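You operate a simulated robot arm through the tools that you are given. There is no shell and no other tool. Be economical: measure what you need, move in short steps, check, and stop when the job is done.

Carry out the task below with a simulated two-armed robot. There is one attempt and no reset: what you move stays moved.

## Task
Wrong module in the jig: swap it for the card's size, shim it and tighten the jig screw.
Fine: the old one goes into the blue tray; one shim, as the gauge shows; switch back to IN; no NOT OK; screwdriver in its holster.

Only the result counts: the job must be done as asked and must still hold three seconds after the hand-in. Knocking over, shifting, dropping, spilling or breaking anything else fails it.

## Robot
Two 7-joint arms with two-finger grippers on one trunk, on a base that drives. Base frame: it is fixed to the floor where the robot stands at the start and does not move with it; the origin is under the middle of the robot, x ahead of it, y to its left, z up; the surface under the hand at the start is at about z = 0.82. Lengths are in m, angles in degrees, forces in N, time in s.
The left shoulder is at the start at [0.033, 0.175, 1.278], the right one opposite. With the tool pointing down near the work surface each hand reaches from about 0.1 to 0.82 m from the robot's upright axis, wherever it stands, measured 20 degrees to its own side. Places, roughly: jig screw [0.4, 0, 0.9]; jig slot [0.4, 0, 0.8]; medium shim [0.3, 0, 0.8]; screwdriver direction switch [0.5, 0.2, 0.9]; thick shim [0.3, 0, 0.8]; thin shim [0.3, 0.1, 0.8]. Payload 2.94 kg a hand.
The tool frame of a hand sits at the grasp point between the pads (the TCP): z along the fingers, y along the line on which they close. The tips reach 0.03 m beyond it. The gripper opens to 0.138 m. The gripper's body begins 0.109 m behind the TCP.
Orientation is told as [roll, pitch, yaw] about the base's x, y, z axes, in that order, counted from this pose: with the fingers straight down and closing along the base's y, the tool's x points along the base's -x, its y along +y and its z along -z.

## Interface
- The arms move only by the tool arm_command. It takes "left_motion", "right_motion" or both (then of equal length, played together; a hand with none holds still); each is a list of rows, each a list of 7 numbers: the opening, from 0 (shut) to 1 (fully open), then the shift along the base's x, y, z in units of 25 mm (1.0 is 25 mm), then the turn, a rotation vector about the base's x, y, z in units of 5 degrees (1.0 is 5 degrees). In form: [[gripper, tx, ty, tz, ax, ay, az], ...]. A call has 1 to 8 rows; each row shifts and turns the commanded pose from where the row before left it. A call with a number of a shift or a turn outside -1 to 1 is refused whole. A row lasts 0.2 s, in which the tool goes at most 0.05 m and 8.6 degrees; a call with a longer step from one row to the next is refused whole, and so is a gripper value outside its range. Where a pose cannot be reached the arm comes as near as it can. A force on the tool above 50 N (or 10 N above the force at the start of the call, whichever is more), or a blocked arm, ends the call early, and 0.2 s more pass. Each finger halts on what it meets, pressing with about 38 N; the grip force reading is that of the motor and also rises with nothing between the fingers. The clock runs only during rows and for 0.2 s after the last one: add rows that do not move to give the fingers time. It gives the time, the measured TCP pose, the force on the tool (base axes), the opening and the grip force at its end, in the units of the frame above (readings bear some noise), with the torque about the TCP (base axes, N m) and any sound that the robot's microphone picked up.
- Cameras (640 x 400 px; columns grow to the right, rows downward): "scene" is now at [0.0867, 0.014, 1.7599]; the picture's right is [0.26, -0.97, 0.00], its down [-0.72, -0.19, -0.67] and it looks along [0.64, 0.17, -0.75] (base axes); focal length 268 px, centre (320, 200). "left" rides on the left gripper at [0.071, -0.019, -0.146] in its tool frame; the picture's right is [0.26, 0.97, 0.00], its down [-0.85, 0.23, -0.48] and it looks along [-0.46, 0.12, 0.88] (tool axes); focal length 280 px, centre (320, 200). "right" rides on the right gripper at [0.071, 0.019, -0.146] in its tool frame; the picture's right is [-0.26, 0.97, 0.00], its down [-0.85, -0.23, -0.48] and it looks along [-0.46, -0.13, 0.88] (tool axes); focal length 280 px, centre (320, 200). There is no depth. A picture from a camera that has moved, and an enlarged one, comes with that camera's place and axes in the base frame and with its lens. The place of the scene camera against the robot may be out by one fixed shift of up to 0.012 m in any direction.
- get_image(camera): a new picture of that camera. It takes no simulated time.
- move_column(by): slides the trunk up (or, below 0, down) by that many m; the arms and the scene camera ride with it, the base frame stays. It gives what a move gives, with no picture.
- base_move(legs): drives the robot by 1 to 6 legs, each [ahead, turn to the left] in m and degrees, along the robot's own axes; the way and the turn of a leg run together, so that a leg with both is an arc; at most 1.5 m and 180 degrees a leg. The arms and the cameras ride along, it lands a little off, and it stops where it bumps. It gives what a move gives.
- pan_tilt(pan, tilt): turns the head with the scene camera to pan (to the left, within 120 degrees either way) and tilt (down, from -29 to 69), counted from straight ahead of the robot. It gives what a move gives.
- enlarge(camera, box): a new picture of the part [left, top, right, bottom] of that camera's present view, enlarged. It takes no simulated time.
- close_job(): hands the job in; it is judged then, once.

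Work in short steps. Places have to be worked out from the pictures, the camera data and where the tool is seen: move nearer, look again, correct. Check each grasp and each placing, and mend what went wrong. You have 120 turns and 100 pictures in all, those below and enlarged ones among them. Open the grippers and draw the arms clear of the work before you hand the job in, unless the task says otherwise; then end with one line.

The tools are called after "Request:" by a JSON object that holds its "fn" and its "kwargs". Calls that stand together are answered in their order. arm_command: Moves the arms, as the interface text tells. Its arguments: {"type":"object","properties":{"left_motion":{"type":"array","items":{"type":"array","items":{"type":"number"}}},"right_motion":{"type":"array","items":{"type":"array","items":{"type":"number"}}}},"required":[]} The other tools are called the same way: move_column (by) slides the trunk up or down; base_move (legs) drives the base; pan_tilt (pan, tilt) turns the head that bears the scene camera; get_image (camera) takes a picture; enlarge (camera, box) takes an enlarged picture of a part of a camera's view; close_job () hands the job in.

At the start:

```text
clock: 0.0
left_tool_pos: [0.5719, 0.3769, 1.354]
left_ee_rot: [0.0, 0.0, 0.1]
left_force: [0.9, 0.1, 0.8]
left_moment: [-0.01, 0.0, 0.03]
left_gripper_width: 0.1377
left_gripper_force: 0.1
right_tool_pos: [0.5592, -0.1841, 1.3501]
right_ee_rot: [0.0, 0.0, 0.0]
right_force: [0.0, 0.5, 0.0]
right_moment: [-0.03, 0.04, 0.0]
right_gripper_width: 0.1381
right_gripper_force: 0.0
trunk travel left (down, up): [-0.45, 0.284]
robot x, y, heading: [-0.0032, -0.0005, 0.0]
head pan, tilt: [15.1, 48.2]
```

scene: 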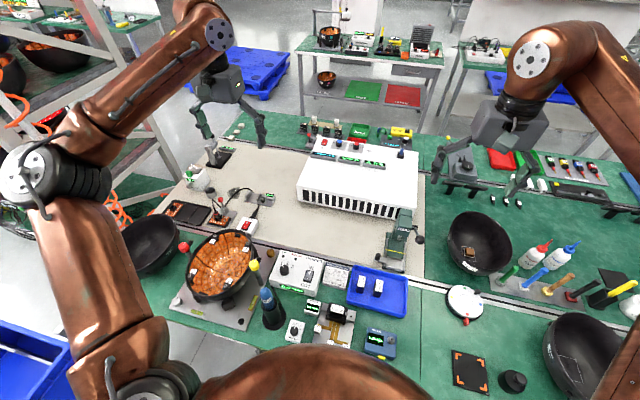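
right: 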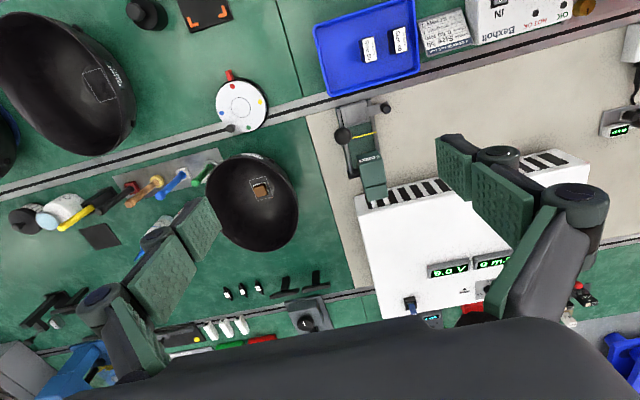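
left: 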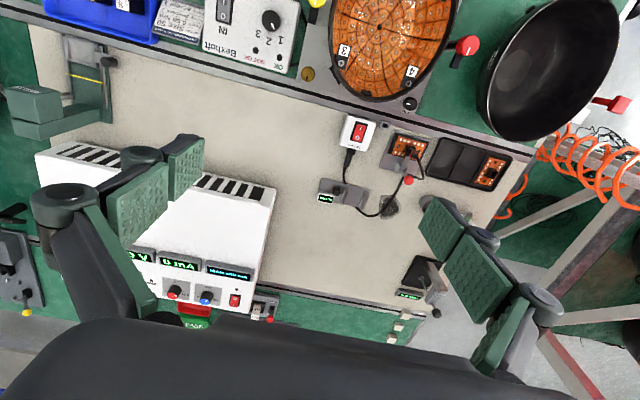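

The scene shows the work area close in front of the robot. I zoom in on the jig, card, tray and controller first.

Request:
{"fn": "enlarge", "kwargs": {"camera": "scene", "box": [250, 230, 430, 370]}}

Request:
{"fn": "pan_tilt", "kwargs": {"pan": 0, "tilt": 66}}

Request:
{"fn": "get_image", "kwargs": {"camera": "scene"}}

```text
2.86 times, centred on (340, 300) of scene
camera zoom: at [0.0867, 0.014, 1.7599], right [0.26, -0.97, 0.0], down [-0.72, -0.19, -0.67], along [0.64, 0.17, -0.75], focal length 767 px, centre (263, -86)
```

zoom: 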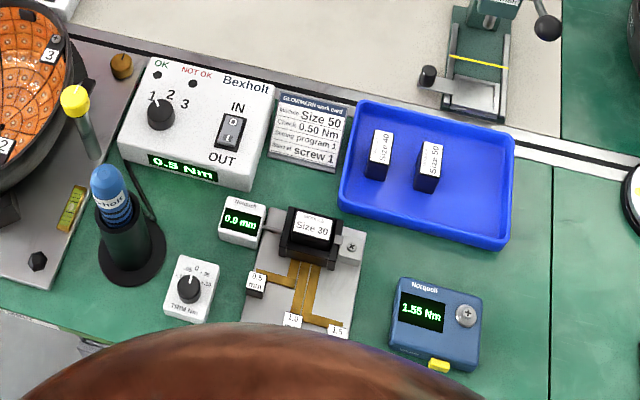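

```text
clock: 0.8
left_tool_pos: [0.5717, 0.3763, 1.3542]
left_ee_rot: [0.0, 0.0, 0.0]
left_force: [0.8, -0.6, 0.2]
left_moment: [0.0, -0.01, 0.04]
left_gripper_width: 0.1379
left_gripper_force: 0.0
right_tool_pos: [0.5584, -0.1854, 1.3497]
right_ee_rot: [0.0, 0.0, 0.0]
right_force: [0.0, 0.2, 0.6]
right_moment: [0.03, 0.02, -0.05]
right_gripper_width: 0.138
right_gripper_force: 0.0
trunk travel left (down, up): [-0.45, 0.284]
robot x, y, heading: [0.0005, 0.0007, 0.2]
head pan, tilt: [0.0, 66.0]
```

```text
95 pictures are left
camera scene: at [0.0703, -0.0064, 1.7383], right [0.0, -1.0, 0.0], down [-0.91, 0.0, -0.41], along [0.41, 0.0, -0.91], focal length 268 px, centre (320, 200)
```

scene: 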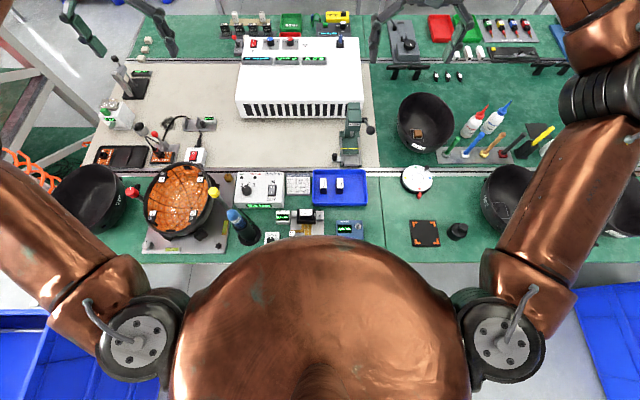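

The torso hides the near edge, so I back the base by 0.2 m and look again, zoomed.

Request:
{"fn": "base_move", "kwargs": {"legs": [[-0.2, 0]]}}

Request:
{"fn": "pan_tilt", "kwargs": {"pan": 0, "tilt": 55}}

Request:
{"fn": "get_image", "kwargs": {"camera": "scene"}}

```text
clock: 2.4
left_tool_pos: [0.4059, 0.378, 1.3422]
left_ee_rot: [0.0, 1.7, 0.3]
left_force: [-2.4, -0.7, -0.9]
left_moment: [0.15, -0.37, 0.02]
left_gripper_width: 0.1381
left_gripper_force: 0.1
right_tool_pos: [0.3943, -0.1838, 1.34]
right_ee_rot: [-0.1, 1.6, -0.1]
right_force: [-2.7, 0.3, -1.0]
right_moment: [-0.05, -0.35, -0.03]
right_gripper_width: 0.1381
right_gripper_force: 0.1
trunk travel left (down, up): [-0.45, 0.284]
robot x, y, heading: [-0.2024, -0.0062, 0.1]
head pan, tilt: [0.0, 66.0]
```

```text
clock: 3.1
left_tool_pos: [0.3166, 0.388, 1.3761]
left_ee_rot: [-1.6, -2.4, 3.2]
left_force: [1.3, 2.7, 0.7]
left_moment: [-0.36, 0.12, -0.04]
left_gripper_width: 0.1381
left_gripper_force: 0.0
right_tool_pos: [0.3129, -0.1946, 1.376]
right_ee_rot: [1.7, -2.1, -3.5]
right_force: [1.3, 0.0, -0.6]
right_moment: [0.03, 0.24, 0.0]
right_gripper_width: 0.138
right_gripper_force: 0.1
trunk travel left (down, up): [-0.45, 0.284]
robot x, y, heading: [-0.2041, 0.001, -0.2]
head pan, tilt: [0.0, 55.0]
```

```text
94 pictures are left
camera scene: at [-0.0782, -0.007, 1.7522], right [0.0, -1.0, 0.0], down [-0.83, 0.0, -0.55], along [0.55, 0.0, -0.83], focal length 268 px, centre (320, 200)
```

scene: 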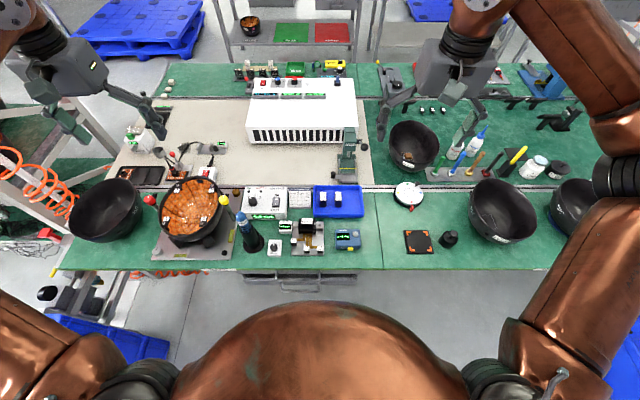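

Now everything near is visible. I zoom in on the work zone.

Request:
{"fn": "enlarge", "kwargs": {"camera": "scene", "box": [225, 175, 385, 275]}}

Request:
{"fn": "enlarge", "kwargs": {"camera": "scene", "box": [260, 205, 340, 265]}}

```text
4.00 times, centred on (305, 225) of scene
camera zoom: at [-0.0782, -0.007, 1.7522], right [0.0, -1.0, 0.0], down [-0.83, 0.0, -0.55], along [0.55, 0.0, -0.83], focal length 1074 px, centre (380, 100)
```

zoom: 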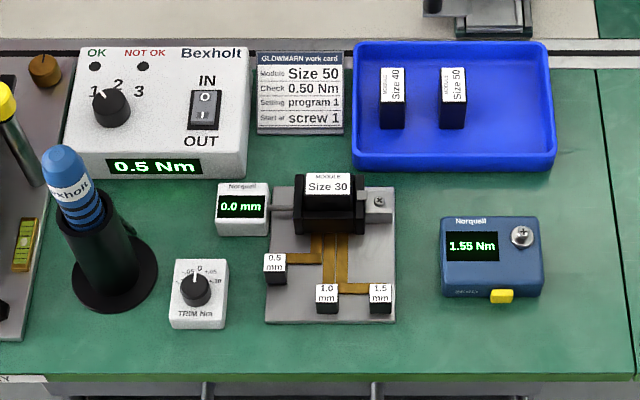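

```text
6.67 times, centred on (300, 235) of scene
camera zoom: at [-0.0782, -0.007, 1.7522], right [0.0, -1.0, 0.0], down [-0.83, 0.0, -0.55], along [0.55, 0.0, -0.83], focal length 1790 px, centre (453, -33)
```

zoom: 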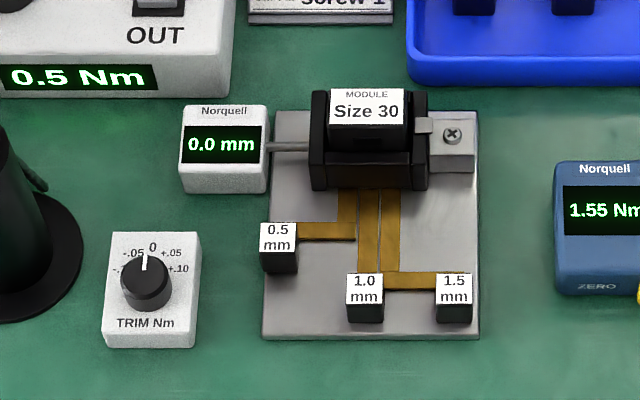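

Card says size 50, program 1; old module is size 30. I bring the right hand over the jig for a closer view, and settle both arms.

Request:
{"fn": "arm_command", "kwargs": {"right_motion": [[1, 0, 1, -1, 0, 0, 0], [1, 0, 1, -1, 0, 0, 0], [1, 0, 1, -1, 0, 0, 0], [1, 0, 1, -1, 0, 0, 0], [1, 0, 1, -1, 0, 0, 0], [1, 0, 1, -1, 0, 0, 0], [1, 0, 1, -1, 0, 0, 0], [1, 0, 1, -1, 0, 0, 0]]}}

Request:
{"fn": "get_image", "kwargs": {"camera": "right"}}

```text
clock: 3.5
left_tool_pos: [0.2823, 0.3806, 1.3776]
left_ee_rot: [0.6, -3.4, 0.1]
left_force: [0.6, 0.9, 0.3]
left_moment: [0.02, 0.08, -0.01]
left_gripper_width: 0.1379
left_gripper_force: 0.1
right_tool_pos: [0.2726, -0.1735, 1.3652]
right_ee_rot: [-0.6, -3.8, 0.5]
right_force: [-0.4, -0.3, 0.2]
right_moment: [-0.06, 0.03, -0.01]
right_gripper_width: 0.1383
right_gripper_force: 0.0
trunk travel left (down, up): [-0.45, 0.284]
robot x, y, heading: [-0.2013, 0.0027, 0.3]
head pan, tilt: [0.0, 55.0]
stopped in row 1 (right hand): the arm was blocked; the commanded pose is now the measured one
```

```text
91 pictures are left
camera right: at [0.1923, -0.1546, 1.5052], right [0.25, 0.97, 0.01], down [0.82, -0.22, 0.53], along [0.52, -0.13, -0.85], focal length 280 px, centre (320, 200)
```

right: 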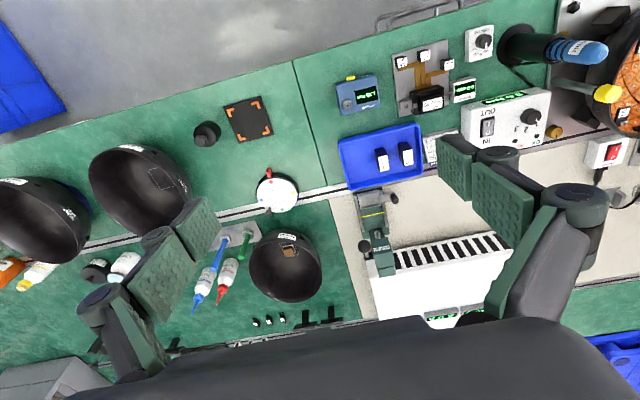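

The transient from the drive stopped the move. I let both arms settle, then descend.

Request:
{"fn": "arm_command", "kwargs": {"right_motion": [[1, 0, 0, 0, 0, 0, 0], [1, 0, 0, 0, 0, 0, 0], [1, 0, 0, 0, 0, 0, 0], [1, 0, 0.5, -0.5, 0, 0.38, 0], [1, 0, 1, -1, 0, 0.38, 0], [1, 0, 1, -1, 0, 0, 0], [1, 0, 1, -1, 0, 0, 0], [1, 0, 1, -1, 0, 0, 0]]}}

```text
clock: 5.3
left_tool_pos: [0.3106, 0.3797, 1.3671]
left_ee_rot: [0.5, -2.0, 0.0]
left_force: [2.3, 0.1, -1.1]
left_moment: [-0.02, 0.18, 0.01]
left_gripper_width: 0.1377
left_gripper_force: 0.0
right_tool_pos: [0.3011, -0.0593, 1.2449]
right_ee_rot: [-0.6, 1.4, 0.2]
right_force: [1.4, -0.1, 0.2]
right_moment: [0.03, 0.12, -0.03]
right_gripper_width: 0.138
right_gripper_force: 0.0
trunk travel left (down, up): [-0.45, 0.284]
robot x, y, heading: [-0.2047, 0.0008, 0.2]
head pan, tilt: [0.0, 55.0]
```

Settling well; continue to the viewing pose near (0.27, 0.08, 1.08).

Request:
{"fn": "arm_command", "kwargs": {"right_motion": [[1, -0.2, 1, -1, 0, 0, 0], [1, -0.2, 1, -1, 0, 0, 0], [1, -0.2, 1, -1, 0, 0, 0], [1, -0.2, 1, -1, 0, 0, 0], [1, -0.2, 1, -1, 0, 0, 0], [1, 0, 0.5, -1, 0, -0.25, 0], [1, 0, 0, 0, 0, 0, 0]]}}

Request:
{"fn": "get_image", "kwargs": {"camera": "right"}}

```text
clock: 6.9
left_tool_pos: [0.3021, 0.3781, 1.3711]
left_ee_rot: [0.5, -2.6, 0.1]
left_force: [0.6, -0.1, -0.8]
left_moment: [0.01, 0.03, 0.02]
left_gripper_width: 0.1379
left_gripper_force: 0.2
right_tool_pos: [0.2653, 0.0741, 1.0949]
right_ee_rot: [-0.5, -0.3, 0.5]
right_force: [0.2, 0.2, 0.2]
right_moment: [-0.03, 0.0, -0.01]
right_gripper_width: 0.1378
right_gripper_force: 0.0
trunk travel left (down, up): [-0.45, 0.284]
robot x, y, heading: [-0.2016, -0.0001, 0.2]
head pan, tilt: [0.0, 55.0]
```

```text
90 pictures are left
camera right: at [0.1941, 0.0934, 1.2389], right [0.25, 0.97, -0.01], down [0.85, -0.22, 0.48], along [0.46, -0.13, -0.88], focal length 280 px, centre (320, 200)
```

right: 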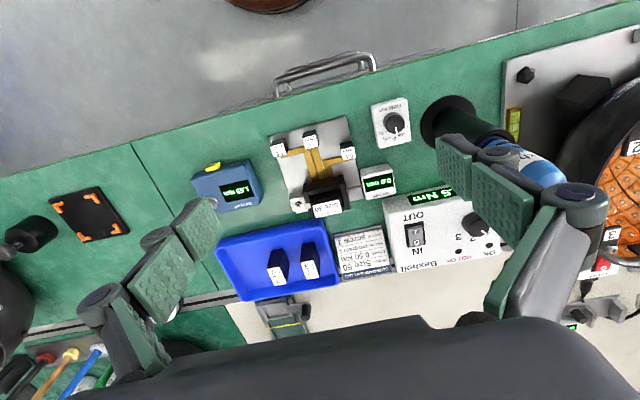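

Good view. I zoom in on the jig and on the controller/driver.

Request:
{"fn": "enlarge", "kwargs": {"camera": "right", "box": [190, 90, 430, 240]}}

Request:
{"fn": "enlarge", "kwargs": {"camera": "scene", "box": [225, 180, 305, 230]}}

```text
2.67 times, centred on (310, 165) of right
camera zoom: at [0.1941, 0.0934, 1.2389], right [0.25, 0.97, -0.01], down [0.85, -0.22, 0.48], along [0.46, -0.13, -0.88], focal length 748 px, centre (347, 293)
```

zoom: 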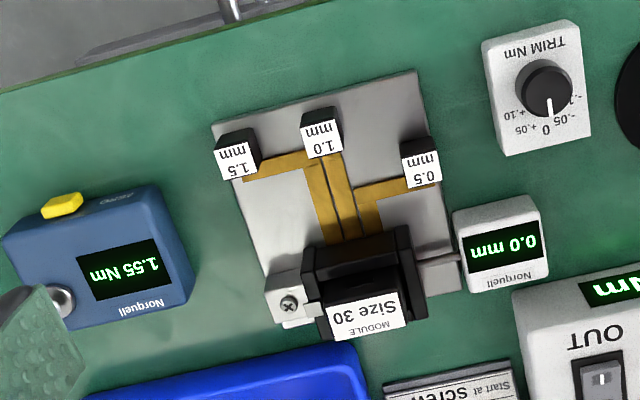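

```text
8.00 times, centred on (265, 205) of scene
camera zoom: at [-0.1191, -0.0067, 1.7509], right [0.0, -1.0, 0.0], down [-0.82, 0.0, -0.57], along [0.57, 0.0, -0.82], focal length 2148 px, centre (760, 160)
```

zoom: 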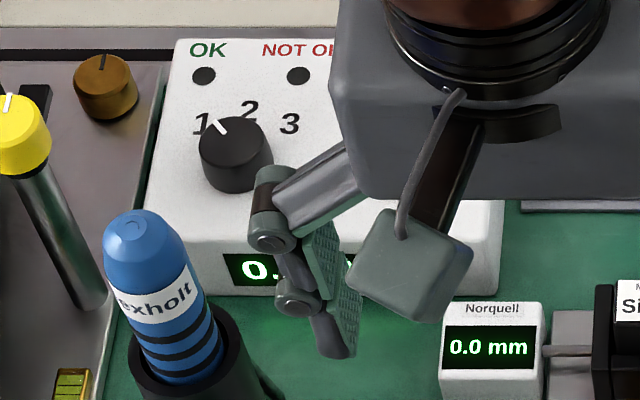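

Program knob points at 1. I lower the hand for a close look at the shims, jig and screw.

Request:
{"fn": "arm_command", "kwargs": {"right_motion": [[1, 0.1, -0.2, -1, 0, 0, 0], [1, 0.1, -0.2, -1, 0, 0, 0], [1, 0.1, -0.2, -1, 0, 0, 0], [1, 0.1, 0, -1, 0, 0, 0], [1, 0, 0, -1, 0, 0, 0], [1, 0, 0, 0, 0, 0, 0]]}}

Request:
{"fn": "get_image", "kwargs": {"camera": "right"}}

```text
clock: 8.3
left_tool_pos: [0.3018, 0.3781, 1.3713]
left_ee_rot: [0.7, -2.6, -0.1]
left_force: [0.1, -0.4, 0.1]
left_moment: [-0.01, -0.03, -0.02]
left_gripper_width: 0.1379
left_gripper_force: 0.0
right_tool_pos: [0.2744, 0.0633, 0.9702]
right_ee_rot: [-0.5, -0.3, 0.6]
right_force: [-0.5, 0.3, -0.3]
right_moment: [0.04, 0.02, -0.02]
right_gripper_width: 0.1379
right_gripper_force: 0.1
trunk travel left (down, up): [-0.45, 0.284]
robot x, y, heading: [-0.198, 0.0007, 0.2]
head pan, tilt: [0.0, 55.0]
```

```text
87 pictures are left
camera right: at [0.2034, 0.0822, 1.1146], right [0.25, 0.97, -0.01], down [0.85, -0.22, 0.48], along [0.47, -0.13, -0.88], focal length 280 px, centre (320, 200)
```

right: 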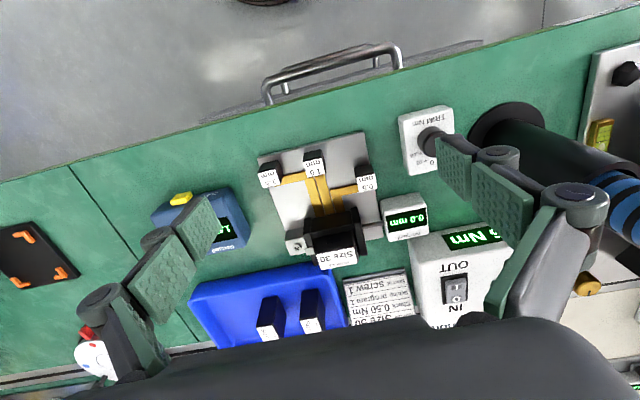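

Request:
{"fn": "enlarge", "kwargs": {"camera": "right", "box": [240, 120, 440, 280]}}

```text
2.50 times, centred on (340, 200) of right
camera zoom: at [0.2034, 0.0822, 1.1146], right [0.25, 0.97, -0.01], down [0.85, -0.22, 0.48], along [0.47, -0.13, -0.88], focal length 701 px, centre (270, 200)
```

zoom: 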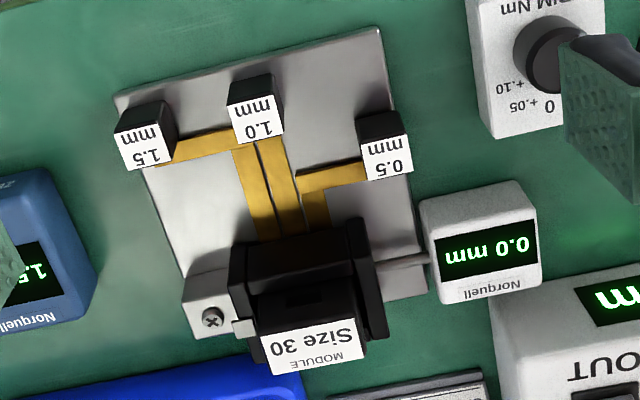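

The screw triangulates to about (0.388, 0.004, 0.865). Now the rocker switch close up.

Request:
{"fn": "enlarge", "kwargs": {"camera": "right", "box": [410, 240, 500, 310]}}

Request:
{"fn": "enlarge", "kwargs": {"camera": "left", "box": [160, 0, 480, 200]}}

```text
5.71 times, centred on (455, 275) of right
camera zoom: at [0.2034, 0.0822, 1.1146], right [0.25, 0.97, -0.01], down [0.85, -0.22, 0.48], along [0.47, -0.13, -0.88], focal length 1602 px, centre (-451, -229)
```

zoom: 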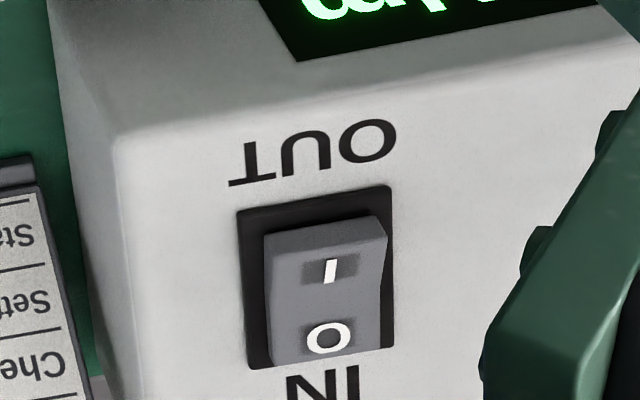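

```text
2.00 times, centred on (320, 100) of left
camera zoom: at [0.2226, 0.3577, 1.5133], right [-0.26, 0.96, 0.0], down [0.83, 0.23, 0.52], along [0.5, 0.13, -0.86], focal length 561 px, centre (320, 400)
```

zoom: 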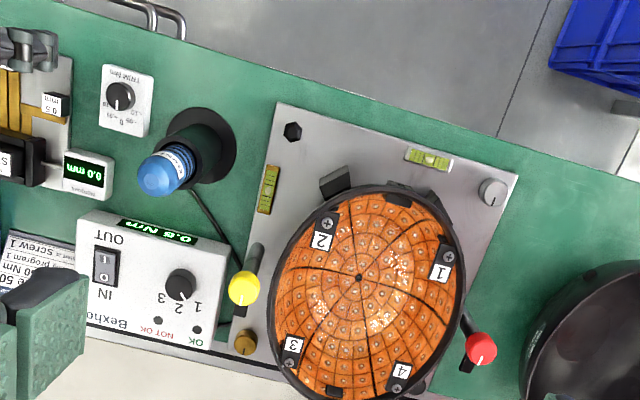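

Rocker is at IN now; its OUT half lies about (0.46, 0.164, 0.89). I close the right gripper and bring it above that half.

Request:
{"fn": "arm_command", "kwargs": {"right_motion": [[0.6, 1, 0, 0.4, 0, 0, 0], [0.3, 1, 0, 0, 0, 0, 0], [0, 1, 0.2, 0, 0, 0, 0], [0, 1, 0.5, 0, 0, 0, 0], [0, 1, 0.9, 0, 0, 0, 0], [0, 1, 0.9, 0, 0, 0, 0], [0, 1, 0.9, 0, 0, 0, 0], [0, 0.35, 0.6, 0, 0, 0, 0]]}}

Request:
{"fn": "arm_command", "kwargs": {"right_motion": [[0, 0, 0, 0, 0, 0, 0], [0, 0, 0, 0, 0, 0, 0], [0, 0, 0, 0, 0, 0, 0]]}}

Request:
{"fn": "get_image", "kwargs": {"camera": "right"}}

```text
clock: 10.1
left_tool_pos: [0.3024, 0.3796, 1.3709]
left_ee_rot: [0.6, -2.6, 0.1]
left_force: [-0.3, -0.4, 0.3]
left_moment: [-0.02, 0.0, 0.01]
left_gripper_width: 0.138
left_gripper_force: 0.1
right_tool_pos: [0.4526, 0.1587, 0.9787]
right_ee_rot: [-0.5, -0.2, 0.7]
right_force: [-0.8, 0.2, -0.6]
right_moment: [0.01, -0.03, 0.0]
right_gripper_width: 0.0
right_gripper_force: 18.2
right hand out of reach, approached as far as the arm can: row 8
trunk travel left (down, up): [-0.45, 0.284]
robot x, y, heading: [-0.2005, 0.0015, 0.0]
head pan, tilt: [0.0, 55.0]
```

```text
clock: 10.9
left_tool_pos: [0.3011, 0.3786, 1.3701]
left_ee_rot: [0.6, -2.6, -0.1]
left_force: [-0.7, -0.9, 0.3]
left_moment: [-0.01, 0.01, -0.01]
left_gripper_width: 0.1381
left_gripper_force: 0.1
right_tool_pos: [0.452, 0.1566, 0.9797]
right_ee_rot: [-0.7, -0.1, 0.4]
right_force: [-0.7, 0.3, 0.0]
right_moment: [0.04, -0.05, -0.01]
right_gripper_width: 0.0
right_gripper_force: 28.2
trunk travel left (down, up): [-0.45, 0.284]
robot x, y, heading: [-0.2026, -0.0021, 0.1]
head pan, tilt: [0.0, 55.0]
```

```text
83 pictures are left
camera right: at [0.3809, 0.1772, 1.124], right [0.25, 0.97, -0.01], down [0.85, -0.22, 0.48], along [0.46, -0.13, -0.88], focal length 280 px, centre (320, 200)
```

right: 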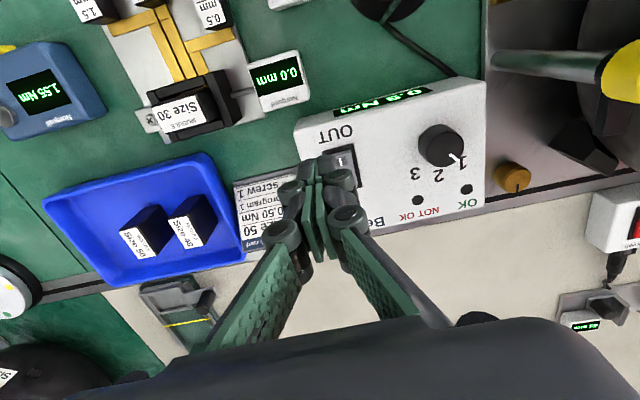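

The right hand hits its reach limit across there, so I retreat it and use the left hand for the switch.

Request:
{"fn": "arm_command", "kwargs": {"right_motion": [[0, -0.5, -1, 1, 0, 0, 0], [0, -0.8, -1, 0.5, 0, 0, 0], [0, -0.8, -1, 0.5, 0, 0, 0], [0, -0.8, -1, 0, 0, 0, 0], [0, -0.8, -1, 0, 0, 0, 0], [0, -0.8, -1, 0, 0, 0, 0], [0, -0.8, -1, 0, 0, 0, 0], [0, -0.8, -1, 0, 0, 0, 0]], "left_motion": [[0.8, 0.8, 0, -0.5, 0, 0.26, 0], [0.5, 0.8, 0, -1, 0, 0.26, 0], [0, 0.8, 0, -1, -0.12, 0, 0], [0, 0.8, -1, -1, 0, 0, 0], [0, 0.8, -1, -1, 0, 0, 0], [0, 0.8, -1, -1, 0, 0, 0], [0, 0.8, -1, -0.5, 0, 0, 0], [0, 0.8, -1, 0, 0, 0, 0]]}}

Request:
{"fn": "arm_command", "kwargs": {"right_motion": [[0, 0, -1, 0, 0, 0, 0], [0, 0, -1, 0, 0, 0, 0], [0, 0, -1, 0, 0, 0, 0], [0, 0, 0, 0, 0, 0, 0], [0, 0, 0, 0, 0, 0, 0], [0, 0, 0, 0, 0, 0, 0], [0, 0, 0, 0, 0, 0, 0], [0, 0, 0, 0, 0, 0, 0]], "left_motion": [[0, 0, -1, -1, 0, 0, 0], [0, 0, -1, -1, 0, 0, 0], [0, 0, -1, -1, 0, 0, 0], [0, 0, -0.6, -1, 0, 0, 0], [0, 0, 0, -1, 0, 0, 0], [0, 0, 0, -1, 0, 0, 0], [0, 0, 0, -1, 0, 0, 0], [0, 0, 0, 0, 0, 0, 0]]}}

Request:
{"fn": "get_image", "kwargs": {"camera": "left"}}

```text
clock: 12.7
left_tool_pos: [0.4603, 0.2532, 1.2222]
left_ee_rot: [0.1, 0.1, 0.1]
left_force: [0.7, -0.8, 0.0]
left_moment: [0.06, 0.01, -0.01]
left_gripper_width: 0.0
left_gripper_force: 17.6
right_tool_pos: [0.3008, -0.0438, 1.0274]
right_ee_rot: [-0.4, -0.4, 0.4]
right_force: [-0.1, 0.1, 0.0]
right_moment: [0.07, 0.0, 0.01]
right_gripper_width: 0.0
right_gripper_force: 28.4
trunk travel left (down, up): [-0.45, 0.284]
robot x, y, heading: [-0.2004, 0.0028, 0.0]
head pan, tilt: [0.0, 55.0]
```

```text
clock: 14.5
left_tool_pos: [0.4631, 0.1617, 1.0471]
left_ee_rot: [0.1, 0.0, 0.0]
left_force: [0.8, 0.3, 0.3]
left_moment: [0.05, 0.01, 0.01]
left_gripper_width: 0.0
left_gripper_force: 28.4
right_tool_pos: [0.2989, -0.117, 1.0276]
right_ee_rot: [-0.6, -0.2, 0.5]
right_force: [0.2, -0.2, 1.0]
right_moment: [-0.02, 0.0, 0.01]
right_gripper_width: 0.0
right_gripper_force: 28.5
trunk travel left (down, up): [-0.45, 0.284]
robot x, y, heading: [-0.2033, 0.003, -0.1]
head pan, tilt: [0.0, 55.0]
```

```text
82 pictures are left
camera left: at [0.3902, 0.1428, 1.1915], right [-0.26, 0.96, 0.0], down [0.85, 0.23, 0.48], along [0.46, 0.12, -0.88], focal length 280 px, centre (320, 200)
```

left: 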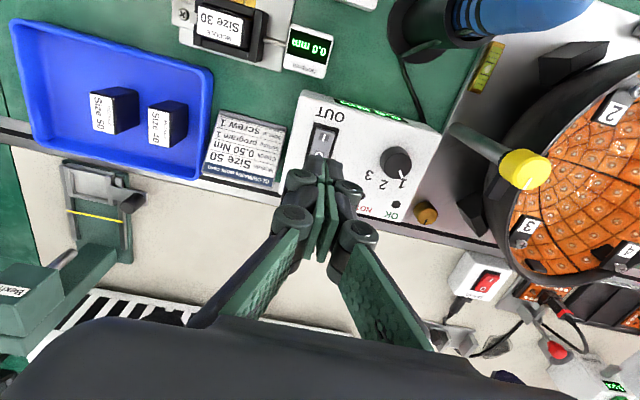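

Request:
{"fn": "enlarge", "kwargs": {"camera": "left", "box": [280, 90, 380, 190]}}

```text
4.00 times, centred on (330, 140) of left
camera zoom: at [0.3902, 0.1428, 1.1915], right [-0.26, 0.96, 0.0], down [0.85, 0.23, 0.48], along [0.46, 0.12, -0.88], focal length 1122 px, centre (280, 440)
```

zoom: 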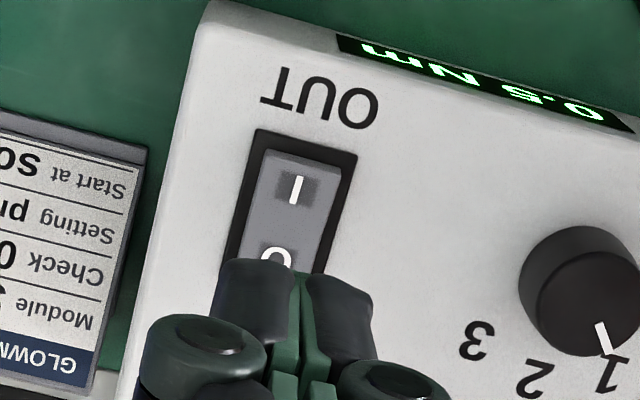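

OUT half centre works out at about (0.467, 0.167). I descend to just above it, then press gently.

Request:
{"fn": "arm_command", "kwargs": {"left_motion": [[0, 0, 0.2, -1, 0, 0, 0], [0, 0, 0, -1, 0, 0, 0], [0, 0, 0, -1, 0, 0, 0], [0, 0, 0, -1, 0, 0, 0], [0, 0, 0, -0.5, 0, 0, 0], [0, 0, 0, -0.2, 0, 0, 0], [0, 0, 0, -0.2, 0, 0, 0], [0, 0, 0, -0.2, 0, 0, 0]]}}

Request:
{"fn": "enlarge", "kwargs": {"camera": "left", "box": [240, 90, 400, 190]}}

```text
clock: 16.3
left_tool_pos: [0.4601, 0.1691, 0.9186]
left_ee_rot: [0.0, -0.1, 0.1]
left_force: [-1.1, -0.4, -0.5]
left_moment: [0.02, -0.01, -0.01]
left_gripper_width: 0.0001
left_gripper_force: 28.6
right_tool_pos: [0.2995, -0.1182, 1.0262]
right_ee_rot: [-0.5, -0.2, 0.4]
right_force: [-0.9, 0.1, -0.4]
right_moment: [-0.01, -0.02, -0.03]
right_gripper_width: 0.0001
right_gripper_force: 29.3
trunk travel left (down, up): [-0.45, 0.284]
robot x, y, heading: [-0.2021, -0.0001, 0.2]
head pan, tilt: [0.0, 55.0]
```

```text
4.00 times, centred on (320, 140) of left
camera zoom: at [0.3889, 0.1494, 1.064], right [-0.26, 0.96, 0.0], down [0.85, 0.23, 0.48], along [0.46, 0.12, -0.88], focal length 1122 px, centre (320, 440)
```

zoom: 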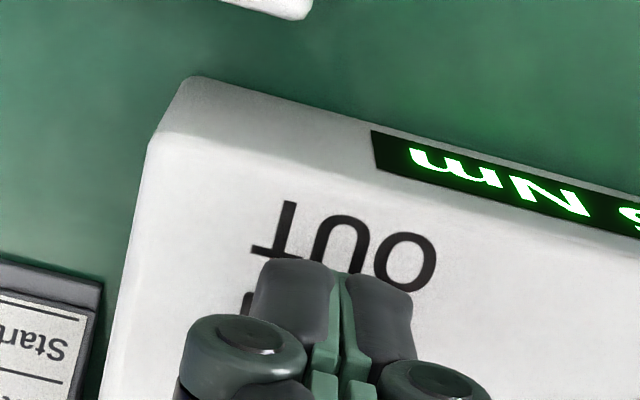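

No contact yet at tip z 0.889. I press on in small steps.

Request:
{"fn": "arm_command", "kwargs": {"left_motion": [[0, 0.1, 0, -0.15, 0, 0, 0], [0, 0, 0, -0.15, 0, 0, 0], [0, 0, 0, -0.15, 0, 0, 0], [0, 0, 0, -0.15, 0, 0, 0], [0, 0, 0, 0, 0, 0, 0]]}}

```text
clock: 17.5
left_tool_pos: [0.4633, 0.1684, 0.9072]
left_ee_rot: [0.0, -0.4, 0.1]
left_force: [0.1, 5.0, 26.4]
left_moment: [0.16, -0.29, -0.08]
left_gripper_width: 0.0059
left_gripper_force: 28.2
right_tool_pos: [0.2977, -0.1159, 1.0286]
right_ee_rot: [-0.5, -0.4, 0.5]
right_force: [-0.3, -0.3, 0.2]
right_moment: [0.01, 0.05, 0.01]
right_gripper_width: 0.0
right_gripper_force: 28.3
trunk travel left (down, up): [-0.45, 0.284]
robot x, y, heading: [-0.2037, -0.0046, 0.3]
head pan, tilt: [0.0, 55.0]
```

Contact at 26 N. I lift and look at the rocker.

Request:
{"fn": "arm_command", "kwargs": {"left_motion": [[0, 0, 0, 1, 0, 0, 0], [0, 0, 0, 1, 0, 0, 0], [0, 0, 0, 1, 0, 0, 0], [0, 0, 0, 1, 0, 0, 0], [0, 0, 0, 1, 0, 0, 0], [0, 0, 0, 0, 0, 0, 0]]}}

Request:
{"fn": "enlarge", "kwargs": {"camera": "left", "box": [280, 90, 380, 190]}}

```text
clock: 18.9
left_tool_pos: [0.4646, 0.1673, 1.0251]
left_ee_rot: [0.0, 0.1, 0.0]
left_force: [0.0, -0.7, -0.2]
left_moment: [0.02, 0.01, 0.0]
left_gripper_width: 0.0
left_gripper_force: 28.3
right_tool_pos: [0.2994, -0.1174, 1.0272]
right_ee_rot: [-0.5, -0.4, 0.5]
right_force: [0.3, 0.4, -0.1]
right_moment: [-0.01, 0.0, 0.01]
right_gripper_width: 0.0
right_gripper_force: 28.4
trunk travel left (down, up): [-0.45, 0.284]
robot x, y, heading: [-0.2038, -0.0026, 0.2]
head pan, tilt: [0.0, 55.0]
```

```text
4.00 times, centred on (330, 140) of left
camera zoom: at [0.3919, 0.1476, 1.1713], right [-0.26, 0.96, 0.0], down [0.85, 0.23, 0.48], along [0.46, 0.13, -0.88], focal length 1122 px, centre (280, 440)
```

zoom: 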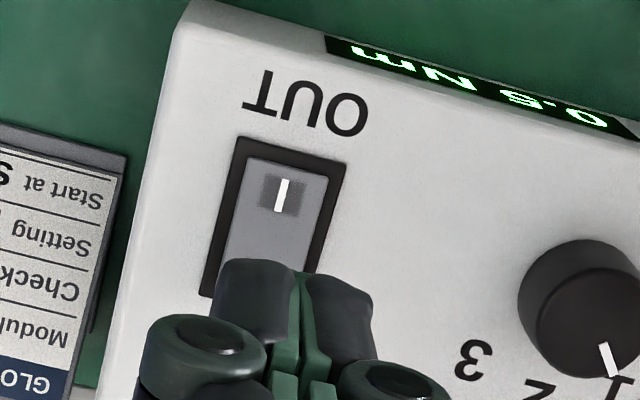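

It looks flipped; I'll confirm from further off while moving the left hand up and back to view the driver.

Request:
{"fn": "arm_command", "kwargs": {"left_motion": [[0, 0, 0, 1, 0, 0, 0], [0, 0, 0, 1, 0, 0, 0], [0, 0, 0, 1, 0, 0, 0], [0.2, -1, 0.5, 1, 0, 0, 0], [0.4, -1, 0.5, 1, 0, 0, 0], [0.5, -1, 0.5, 0, 0, 0, 0], [0.5, -1, 0.5, 0, 0, 0, 0], [0.5, -1, 0.5, 0, 0, 0, 0]]}}

Request:
{"fn": "arm_command", "kwargs": {"left_motion": [[0.5, -1, 0.5, 0, 0, 0, 0], [0.5, -1, 0, 0, 0, 0, 0], [0.5, 0, 0, 0, 0, 0, 0], [0.5, 0, 0, 0, 0, 0, 0]]}}

Request:
{"fn": "get_image", "kwargs": {"camera": "left"}}

Request:
{"fn": "enlarge", "kwargs": {"camera": "scene", "box": [200, 160, 360, 260]}}

```text
clock: 20.7
left_tool_pos: [0.3367, 0.233, 1.153]
left_ee_rot: [-0.1, 0.0, -0.1]
left_force: [-0.5, 0.8, -0.3]
left_moment: [-0.02, -0.02, 0.03]
left_gripper_width: 0.0687
left_gripper_force: 0.0
right_tool_pos: [0.2988, -0.1173, 1.028]
right_ee_rot: [-0.6, -0.2, 0.6]
right_force: [-0.1, 0.0, 0.5]
right_moment: [-0.02, -0.01, -0.01]
right_gripper_width: 0.0
right_gripper_force: 28.1
trunk travel left (down, up): [-0.45, 0.284]
robot x, y, heading: [-0.2036, 0.0032, 0.1]
head pan, tilt: [0.0, 55.0]
```

```text
clock: 21.7
left_tool_pos: [0.287, 0.2457, 1.153]
left_ee_rot: [0.0, 0.1, 0.0]
left_force: [-0.9, -1.1, -0.3]
left_moment: [0.02, -0.03, 0.01]
left_gripper_width: 0.0689
left_gripper_force: 0.1
right_tool_pos: [0.2979, -0.1165, 1.027]
right_ee_rot: [-0.5, -0.3, 0.5]
right_force: [0.7, -0.1, 0.4]
right_moment: [0.01, 0.0, 0.0]
right_gripper_width: 0.0002
right_gripper_force: 28.2
trunk travel left (down, up): [-0.45, 0.284]
robot x, y, heading: [-0.2045, -0.0005, 0.2]
head pan, tilt: [0.0, 55.0]
```

```text
78 pictures are left
camera left: at [0.2143, 0.2258, 1.2987], right [-0.26, 0.96, 0.0], down [0.85, 0.23, 0.48], along [0.46, 0.12, -0.88], focal length 280 px, centre (320, 200)
```

left: 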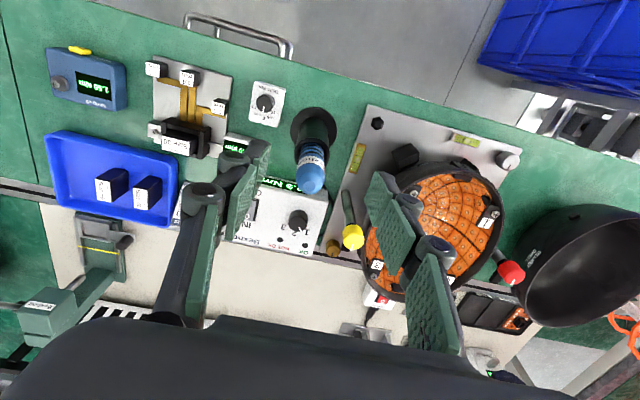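

```text
4.00 times, centred on (280, 210) of scene
camera zoom: at [-0.1199, -0.0064, 1.7509], right [0.0, -1.0, 0.0], down [-0.82, 0.0, -0.57], along [0.57, 0.0, -0.82], focal length 1074 px, centre (480, 160)
```

zoom: 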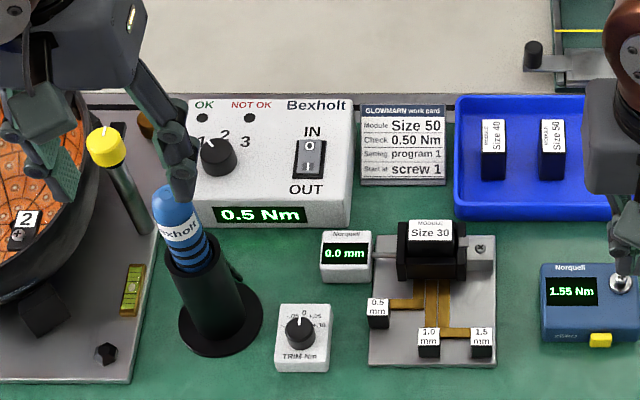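

Switch is now OUT. The driver axis is at about (0.337, 0.247), top z ≈ 1.03; I align above it and descend around the blue grip.

Request:
{"fn": "arm_command", "kwargs": {"left_motion": [[0.55, 1, 0.07, 0, 0, 0, 0], [0.55, 1, 0, 0, 0, 0, 0], [0.55, 0, 0, -0.6, 0, 0, 0], [0.55, 0, 0, 0, 0, 0, 0], [0.55, 0, 0, 0, 0, 0, 0]]}}

Request:
{"fn": "get_image", "kwargs": {"camera": "left"}}

```text
clock: 22.9
left_tool_pos: [0.3383, 0.2453, 1.1366]
left_ee_rot: [0.0, 0.0, 0.0]
left_force: [0.6, 0.7, -0.4]
left_moment: [-0.01, -0.01, -0.04]
left_gripper_width: 0.0759
left_gripper_force: 0.0
right_tool_pos: [0.299, -0.1177, 1.0265]
right_ee_rot: [-0.4, -0.3, 0.5]
right_force: [-0.2, -0.4, 0.0]
right_moment: [0.01, -0.01, 0.0]
right_gripper_width: 0.0001
right_gripper_force: 28.7
trunk travel left (down, up): [-0.45, 0.284]
robot x, y, heading: [-0.202, 0.0032, 0.2]
head pan, tilt: [0.0, 55.0]
```

```text
76 pictures are left
camera left: at [0.2658, 0.2271, 1.2837], right [-0.26, 0.96, 0.0], down [0.85, 0.23, 0.48], along [0.46, 0.12, -0.88], focal length 280 px, centre (320, 200)
```

left: 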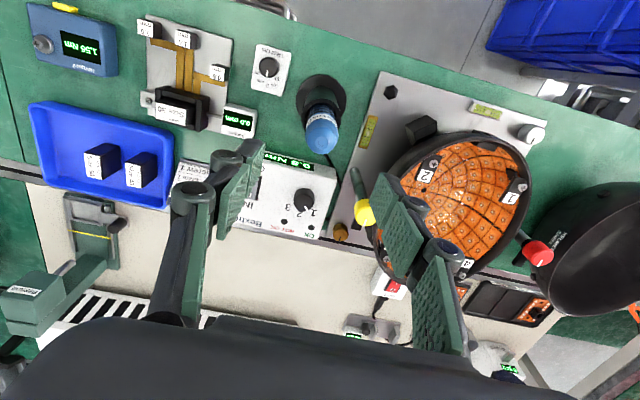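

Slight x correction (−5 mm), then descend to grip height z ≈ 0.99.

Request:
{"fn": "arm_command", "kwargs": {"left_motion": [[0.55, -0.2, 0.05, -1, 0, 0, 0], [0.55, 0, 0, -1, 0, 0, 0], [0.55, 0, 0, -1, 0, 0, 0], [0.55, 0, 0, -1, 0, 0, 0], [0.55, 0, 0, -1, 0, 0, 0], [0.55, 0, 0, -0.6, 0, 0, 0], [0.55, 0, 0, 0, 0, 0, 0]]}}

Request:
{"fn": "get_image", "kwargs": {"camera": "left"}}

Request:
{"fn": "enlarge", "kwargs": {"camera": "scene", "box": [180, 160, 340, 260]}}

```text
clock: 24.5
left_tool_pos: [0.3348, 0.2468, 0.9974]
left_ee_rot: [0.1, 0.1, 0.1]
left_force: [-0.2, 0.1, -0.6]
left_moment: [0.01, 0.02, 0.0]
left_gripper_width: 0.0759
left_gripper_force: 0.2
right_tool_pos: [0.2986, -0.1178, 1.027]
right_ee_rot: [-0.6, -0.3, 0.6]
right_force: [0.2, 0.2, -0.2]
right_moment: [0.01, 0.02, -0.01]
right_gripper_width: 0.0002
right_gripper_force: 29.2
trunk travel left (down, up): [-0.45, 0.284]
robot x, y, heading: [-0.2023, -0.0016, -0.0]
head pan, tilt: [0.0, 55.0]
```

```text
75 pictures are left
camera left: at [0.2623, 0.2263, 1.1432], right [-0.26, 0.96, 0.0], down [0.85, 0.23, 0.48], along [0.46, 0.12, -0.88], focal length 280 px, centre (320, 200)
```

left: 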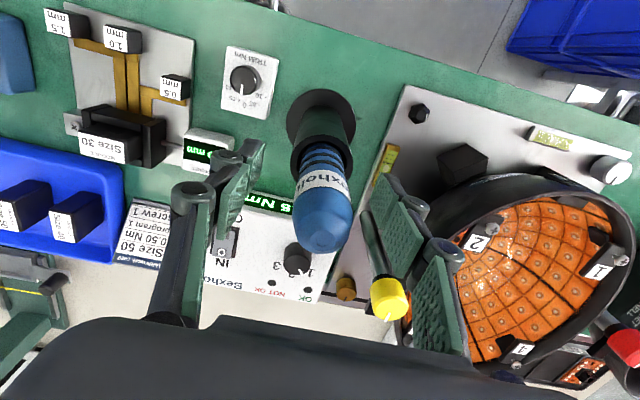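

```text
4.00 times, centred on (260, 210) of scene
camera zoom: at [-0.1197, -0.0067, 1.7509], right [0.0, -1.0, 0.0], down [-0.82, 0.0, -0.57], along [0.57, 0.0, -0.82], focal length 1074 px, centre (560, 160)
```

zoom: 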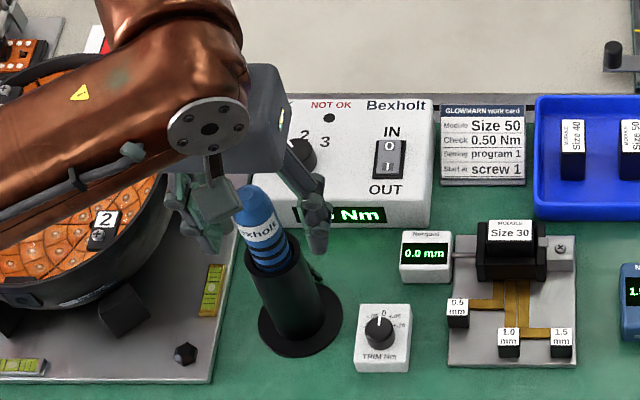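

The grip is centred on the blue body. I close the gripper.

Request:
{"fn": "arm_command", "kwargs": {"left_motion": [[0, 0, 0, 0, 0, 0, 0], [0, 0, 0, 0, 0, 0, 0], [0, 0, 0, 0, 0, 0, 0], [0, 0, 0, 0, 0, 0, 0], [0, 0, 0, 0, 0, 0, 0]]}}

```text
clock: 25.7
left_tool_pos: [0.3349, 0.2445, 0.9994]
left_ee_rot: [0.0, -0.1, 0.2]
left_force: [0.1, 3.7, 2.5]
left_moment: [0.37, -0.01, 0.0]
left_gripper_width: 0.0314
left_gripper_force: 38.0
right_tool_pos: [0.2983, -0.1166, 1.0269]
right_ee_rot: [-0.6, -0.3, 0.5]
right_force: [-0.8, -0.2, -0.4]
right_moment: [0.0, 0.0, -0.02]
right_gripper_width: 0.0
right_gripper_force: 28.2
trunk travel left (down, up): [-0.45, 0.284]
robot x, y, heading: [-0.2033, -0.0, 0.1]
head pan, tilt: [0.0, 55.0]
```

Gripped at 31 mm. I lift straight up out of the holster.

Request:
{"fn": "arm_command", "kwargs": {"left_motion": [[0, 0, 0, 0.5, 0, 0, 0], [0, 0, 0, 0.8, 0, 0, 0], [0, 0, 0, 1, 0, 0, 0], [0, 0, 0, 1, 0, 0, 0], [0, 0, 0, 1, 0, 0, 0], [0, 0, 0, 1, 0, 0, 0], [0, 0, 0, 1, 0, 0, 0], [0, 0, 0, 0.5, 0, 0, 0]]}}

Request:
{"fn": "enlarge", "kwargs": {"camera": "scene", "box": [180, 100, 340, 260]}}

Request:
{"fn": "get_image", "kwargs": {"camera": "left"}}

```text
clock: 27.5
left_tool_pos: [0.3351, 0.2472, 1.1711]
left_ee_rot: [-0.1, 0.1, 0.1]
left_force: [0.1, -0.1, -2.4]
left_moment: [0.05, 0.04, 0.0]
left_gripper_width: 0.0312
left_gripper_force: 37.7
right_tool_pos: [0.2996, -0.1167, 1.0272]
right_ee_rot: [-0.5, -0.3, 0.5]
right_force: [-0.1, 0.2, -0.2]
right_moment: [0.02, 0.0, 0.0]
right_gripper_width: 0.0001
right_gripper_force: 28.3
trunk travel left (down, up): [-0.45, 0.284]
robot x, y, heading: [-0.2008, 0.0003, 0.4]
head pan, tilt: [0.0, 55.0]
```

```text
2.50 times, centred on (260, 180) of scene
camera zoom: at [-0.1193, -0.0065, 1.7509], right [0.0, -1.0, 0.0], down [-0.82, 0.0, -0.57], along [0.57, 0.0, -0.82], focal length 671 px, centre (470, 250)
```

zoom: 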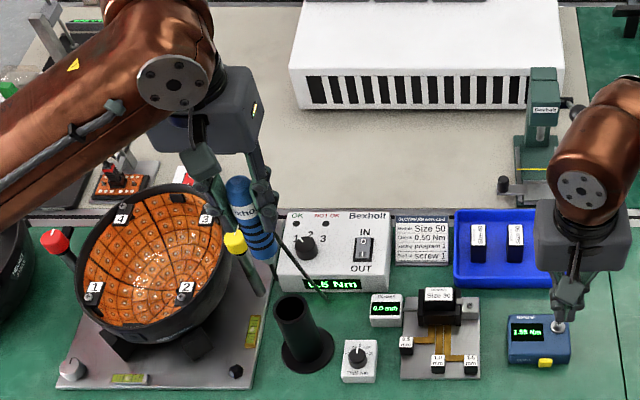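

```text
72 pictures are left
camera left: at [0.263, 0.2278, 1.3161], right [-0.26, 0.96, 0.0], down [0.85, 0.23, 0.47], along [0.46, 0.12, -0.88], focal length 280 px, centre (320, 200)
```

left: 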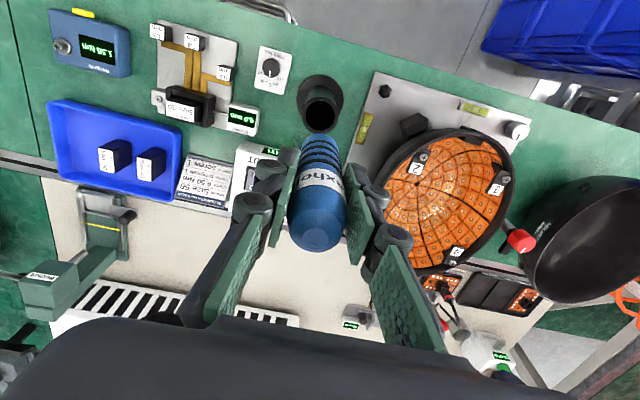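

Request:
{"fn": "enlarge", "kwargs": {"camera": "scene", "box": [230, 165, 310, 225]}}

Request:
{"fn": "enlarge", "kwargs": {"camera": "right", "box": [400, 0, 640, 200]}}

```text
6.67 times, centred on (270, 195) of scene
camera zoom: at [-0.1193, -0.0065, 1.7509], right [0.0, -1.0, 0.0], down [-0.82, 0.0, -0.57], along [0.57, 0.0, -0.82], focal length 1790 px, centre (653, 233)
```

zoom: 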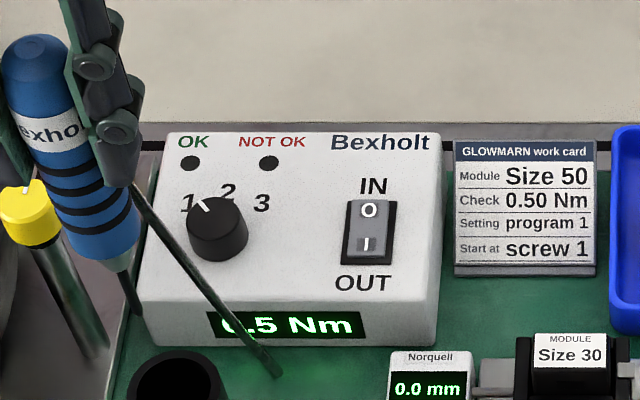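

```text
2.00 times, centred on (520, 100) of right
camera zoom: at [0.2279, -0.0978, 1.1713], right [0.25, 0.97, -0.01], down [0.85, -0.22, 0.48], along [0.46, -0.13, -0.88], focal length 561 px, centre (-80, 400)
```

zoom: 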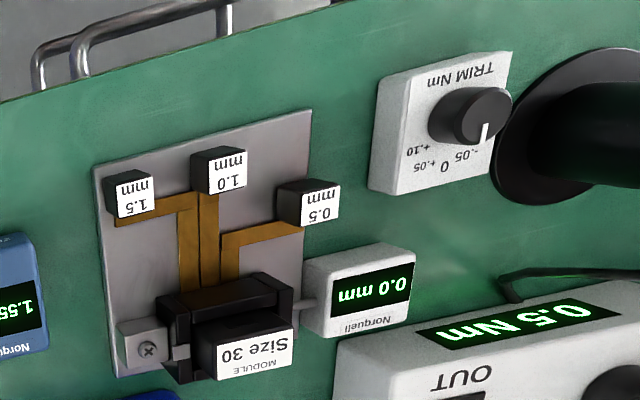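

Driver is out; its bit tip is ~0.142 m below the TCP. I carry it towards the screw at height while moving the right hand back and turning it to watch.

Request:
{"fn": "arm_command", "kwargs": {"right_motion": [[0, -0.3, -0.4, 0, 0, 0, 1], [0, -0.3, -0.4, 0, 0, 0, 1], [0, -0.3, -0.4, 0, 0, 0, 1], [0, -0.3, -0.4, 0, 0, 0, 1], [0, -0.3, -0.4, 0, 0, 0, 1], [0, -0.3, -0.4, 0, 0, 0, 1], [0, -0.3, -0.4, 0, 0, 0, 1], [0, 0, 0, 0, 0, 0, 1]], "left_motion": [[0, 0, -0.5, 0, 0, 0, 0], [0, 0.3, -1, 0, 0, 0, 0], [0, 0.3, -1, 0, 0, 0, 0], [0, 0.3, -1, 0, 0, 0, 0], [0, 0.3, -1, 0, 0, 0, 0], [0, 0.3, -1, 0, 0, 0, 0], [0, 0.3, -1, 0, 0, 0, 0], [0, 0.3, -1, 0, 0, 0, 0]]}}

Request:
{"fn": "arm_command", "kwargs": {"left_motion": [[0, 0, -1, 0, 0, 0, 0], [0, 0, -1, -0.5, 0, 0, 0], [0, 0, -0.2, -1, 0, 0, 0], [0, 0, 0, -1, 0, 0, 0], [0, 0, 0, -0.5, 0, 0, 0], [0, 0, 0, 0, 0, 0, 0]]}}

Request:
{"fn": "get_image", "kwargs": {"camera": "right"}}

Request:
{"fn": "enlarge", "kwargs": {"camera": "scene", "box": [260, 160, 360, 260]}}

```text
clock: 29.3
left_tool_pos: [0.3879, 0.0584, 1.1695]
left_ee_rot: [0.0, 0.1, 0.0]
left_force: [0.6, 0.6, -2.3]
left_moment: [0.0, 0.01, 0.02]
left_gripper_width: 0.031
left_gripper_force: 38.4
right_tool_pos: [0.2473, -0.1877, 1.0295]
right_ee_rot: [-0.6, -0.3, 40.5]
right_force: [-0.1, -0.4, -0.3]
right_moment: [0.02, 0.0, 0.01]
right_gripper_width: 0.0002
right_gripper_force: 28.4
trunk travel left (down, up): [-0.45, 0.284]
robot x, y, heading: [-0.2003, -0.0015, 0.1]
head pan, tilt: [0.0, 55.0]
```

```text
clock: 30.7
left_tool_pos: [0.3864, 0.0027, 1.0941]
left_ee_rot: [0.0, 0.0, 0.0]
left_force: [0.8, -0.5, -3.5]
left_moment: [-0.01, 0.01, 0.03]
left_gripper_width: 0.0308
left_gripper_force: 37.8
right_tool_pos: [0.247, -0.1875, 1.0297]
right_ee_rot: [-0.5, -0.3, 40.5]
right_force: [0.9, -0.4, 0.1]
right_moment: [0.01, -0.04, -0.02]
right_gripper_width: 0.0
right_gripper_force: 28.1
trunk travel left (down, up): [-0.45, 0.284]
robot x, y, heading: [-0.202, -0.0005, 0.2]
head pan, tilt: [0.0, 55.0]
```

```text
69 pictures are left
camera right: at [0.1801, -0.2186, 1.174], right [-0.43, 0.9, -0.01], down [0.79, 0.38, 0.48], along [0.44, 0.2, -0.88], focal length 280 px, centre (320, 200)
```

right: 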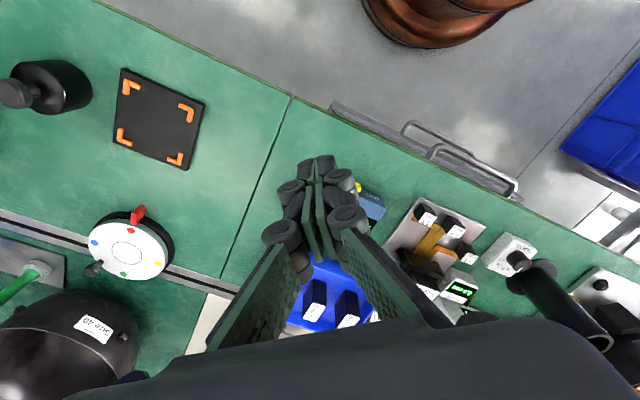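

```text
4.00 times, centred on (310, 210) of scene
camera zoom: at [-0.1192, -0.0072, 1.7509], right [0.0, -1.0, 0.0], down [-0.82, 0.0, -0.57], along [0.57, 0.0, -0.82], focal length 1074 px, centre (360, 160)
```

zoom: 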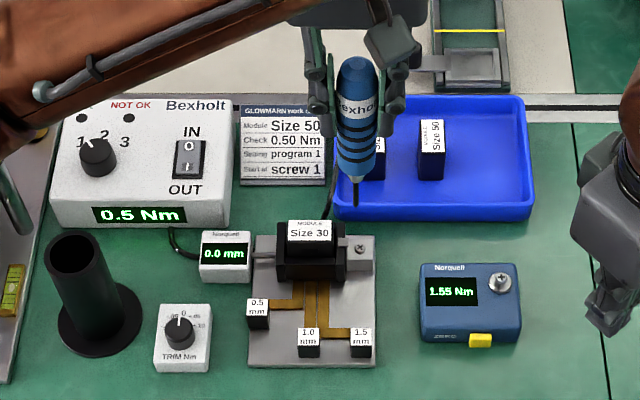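

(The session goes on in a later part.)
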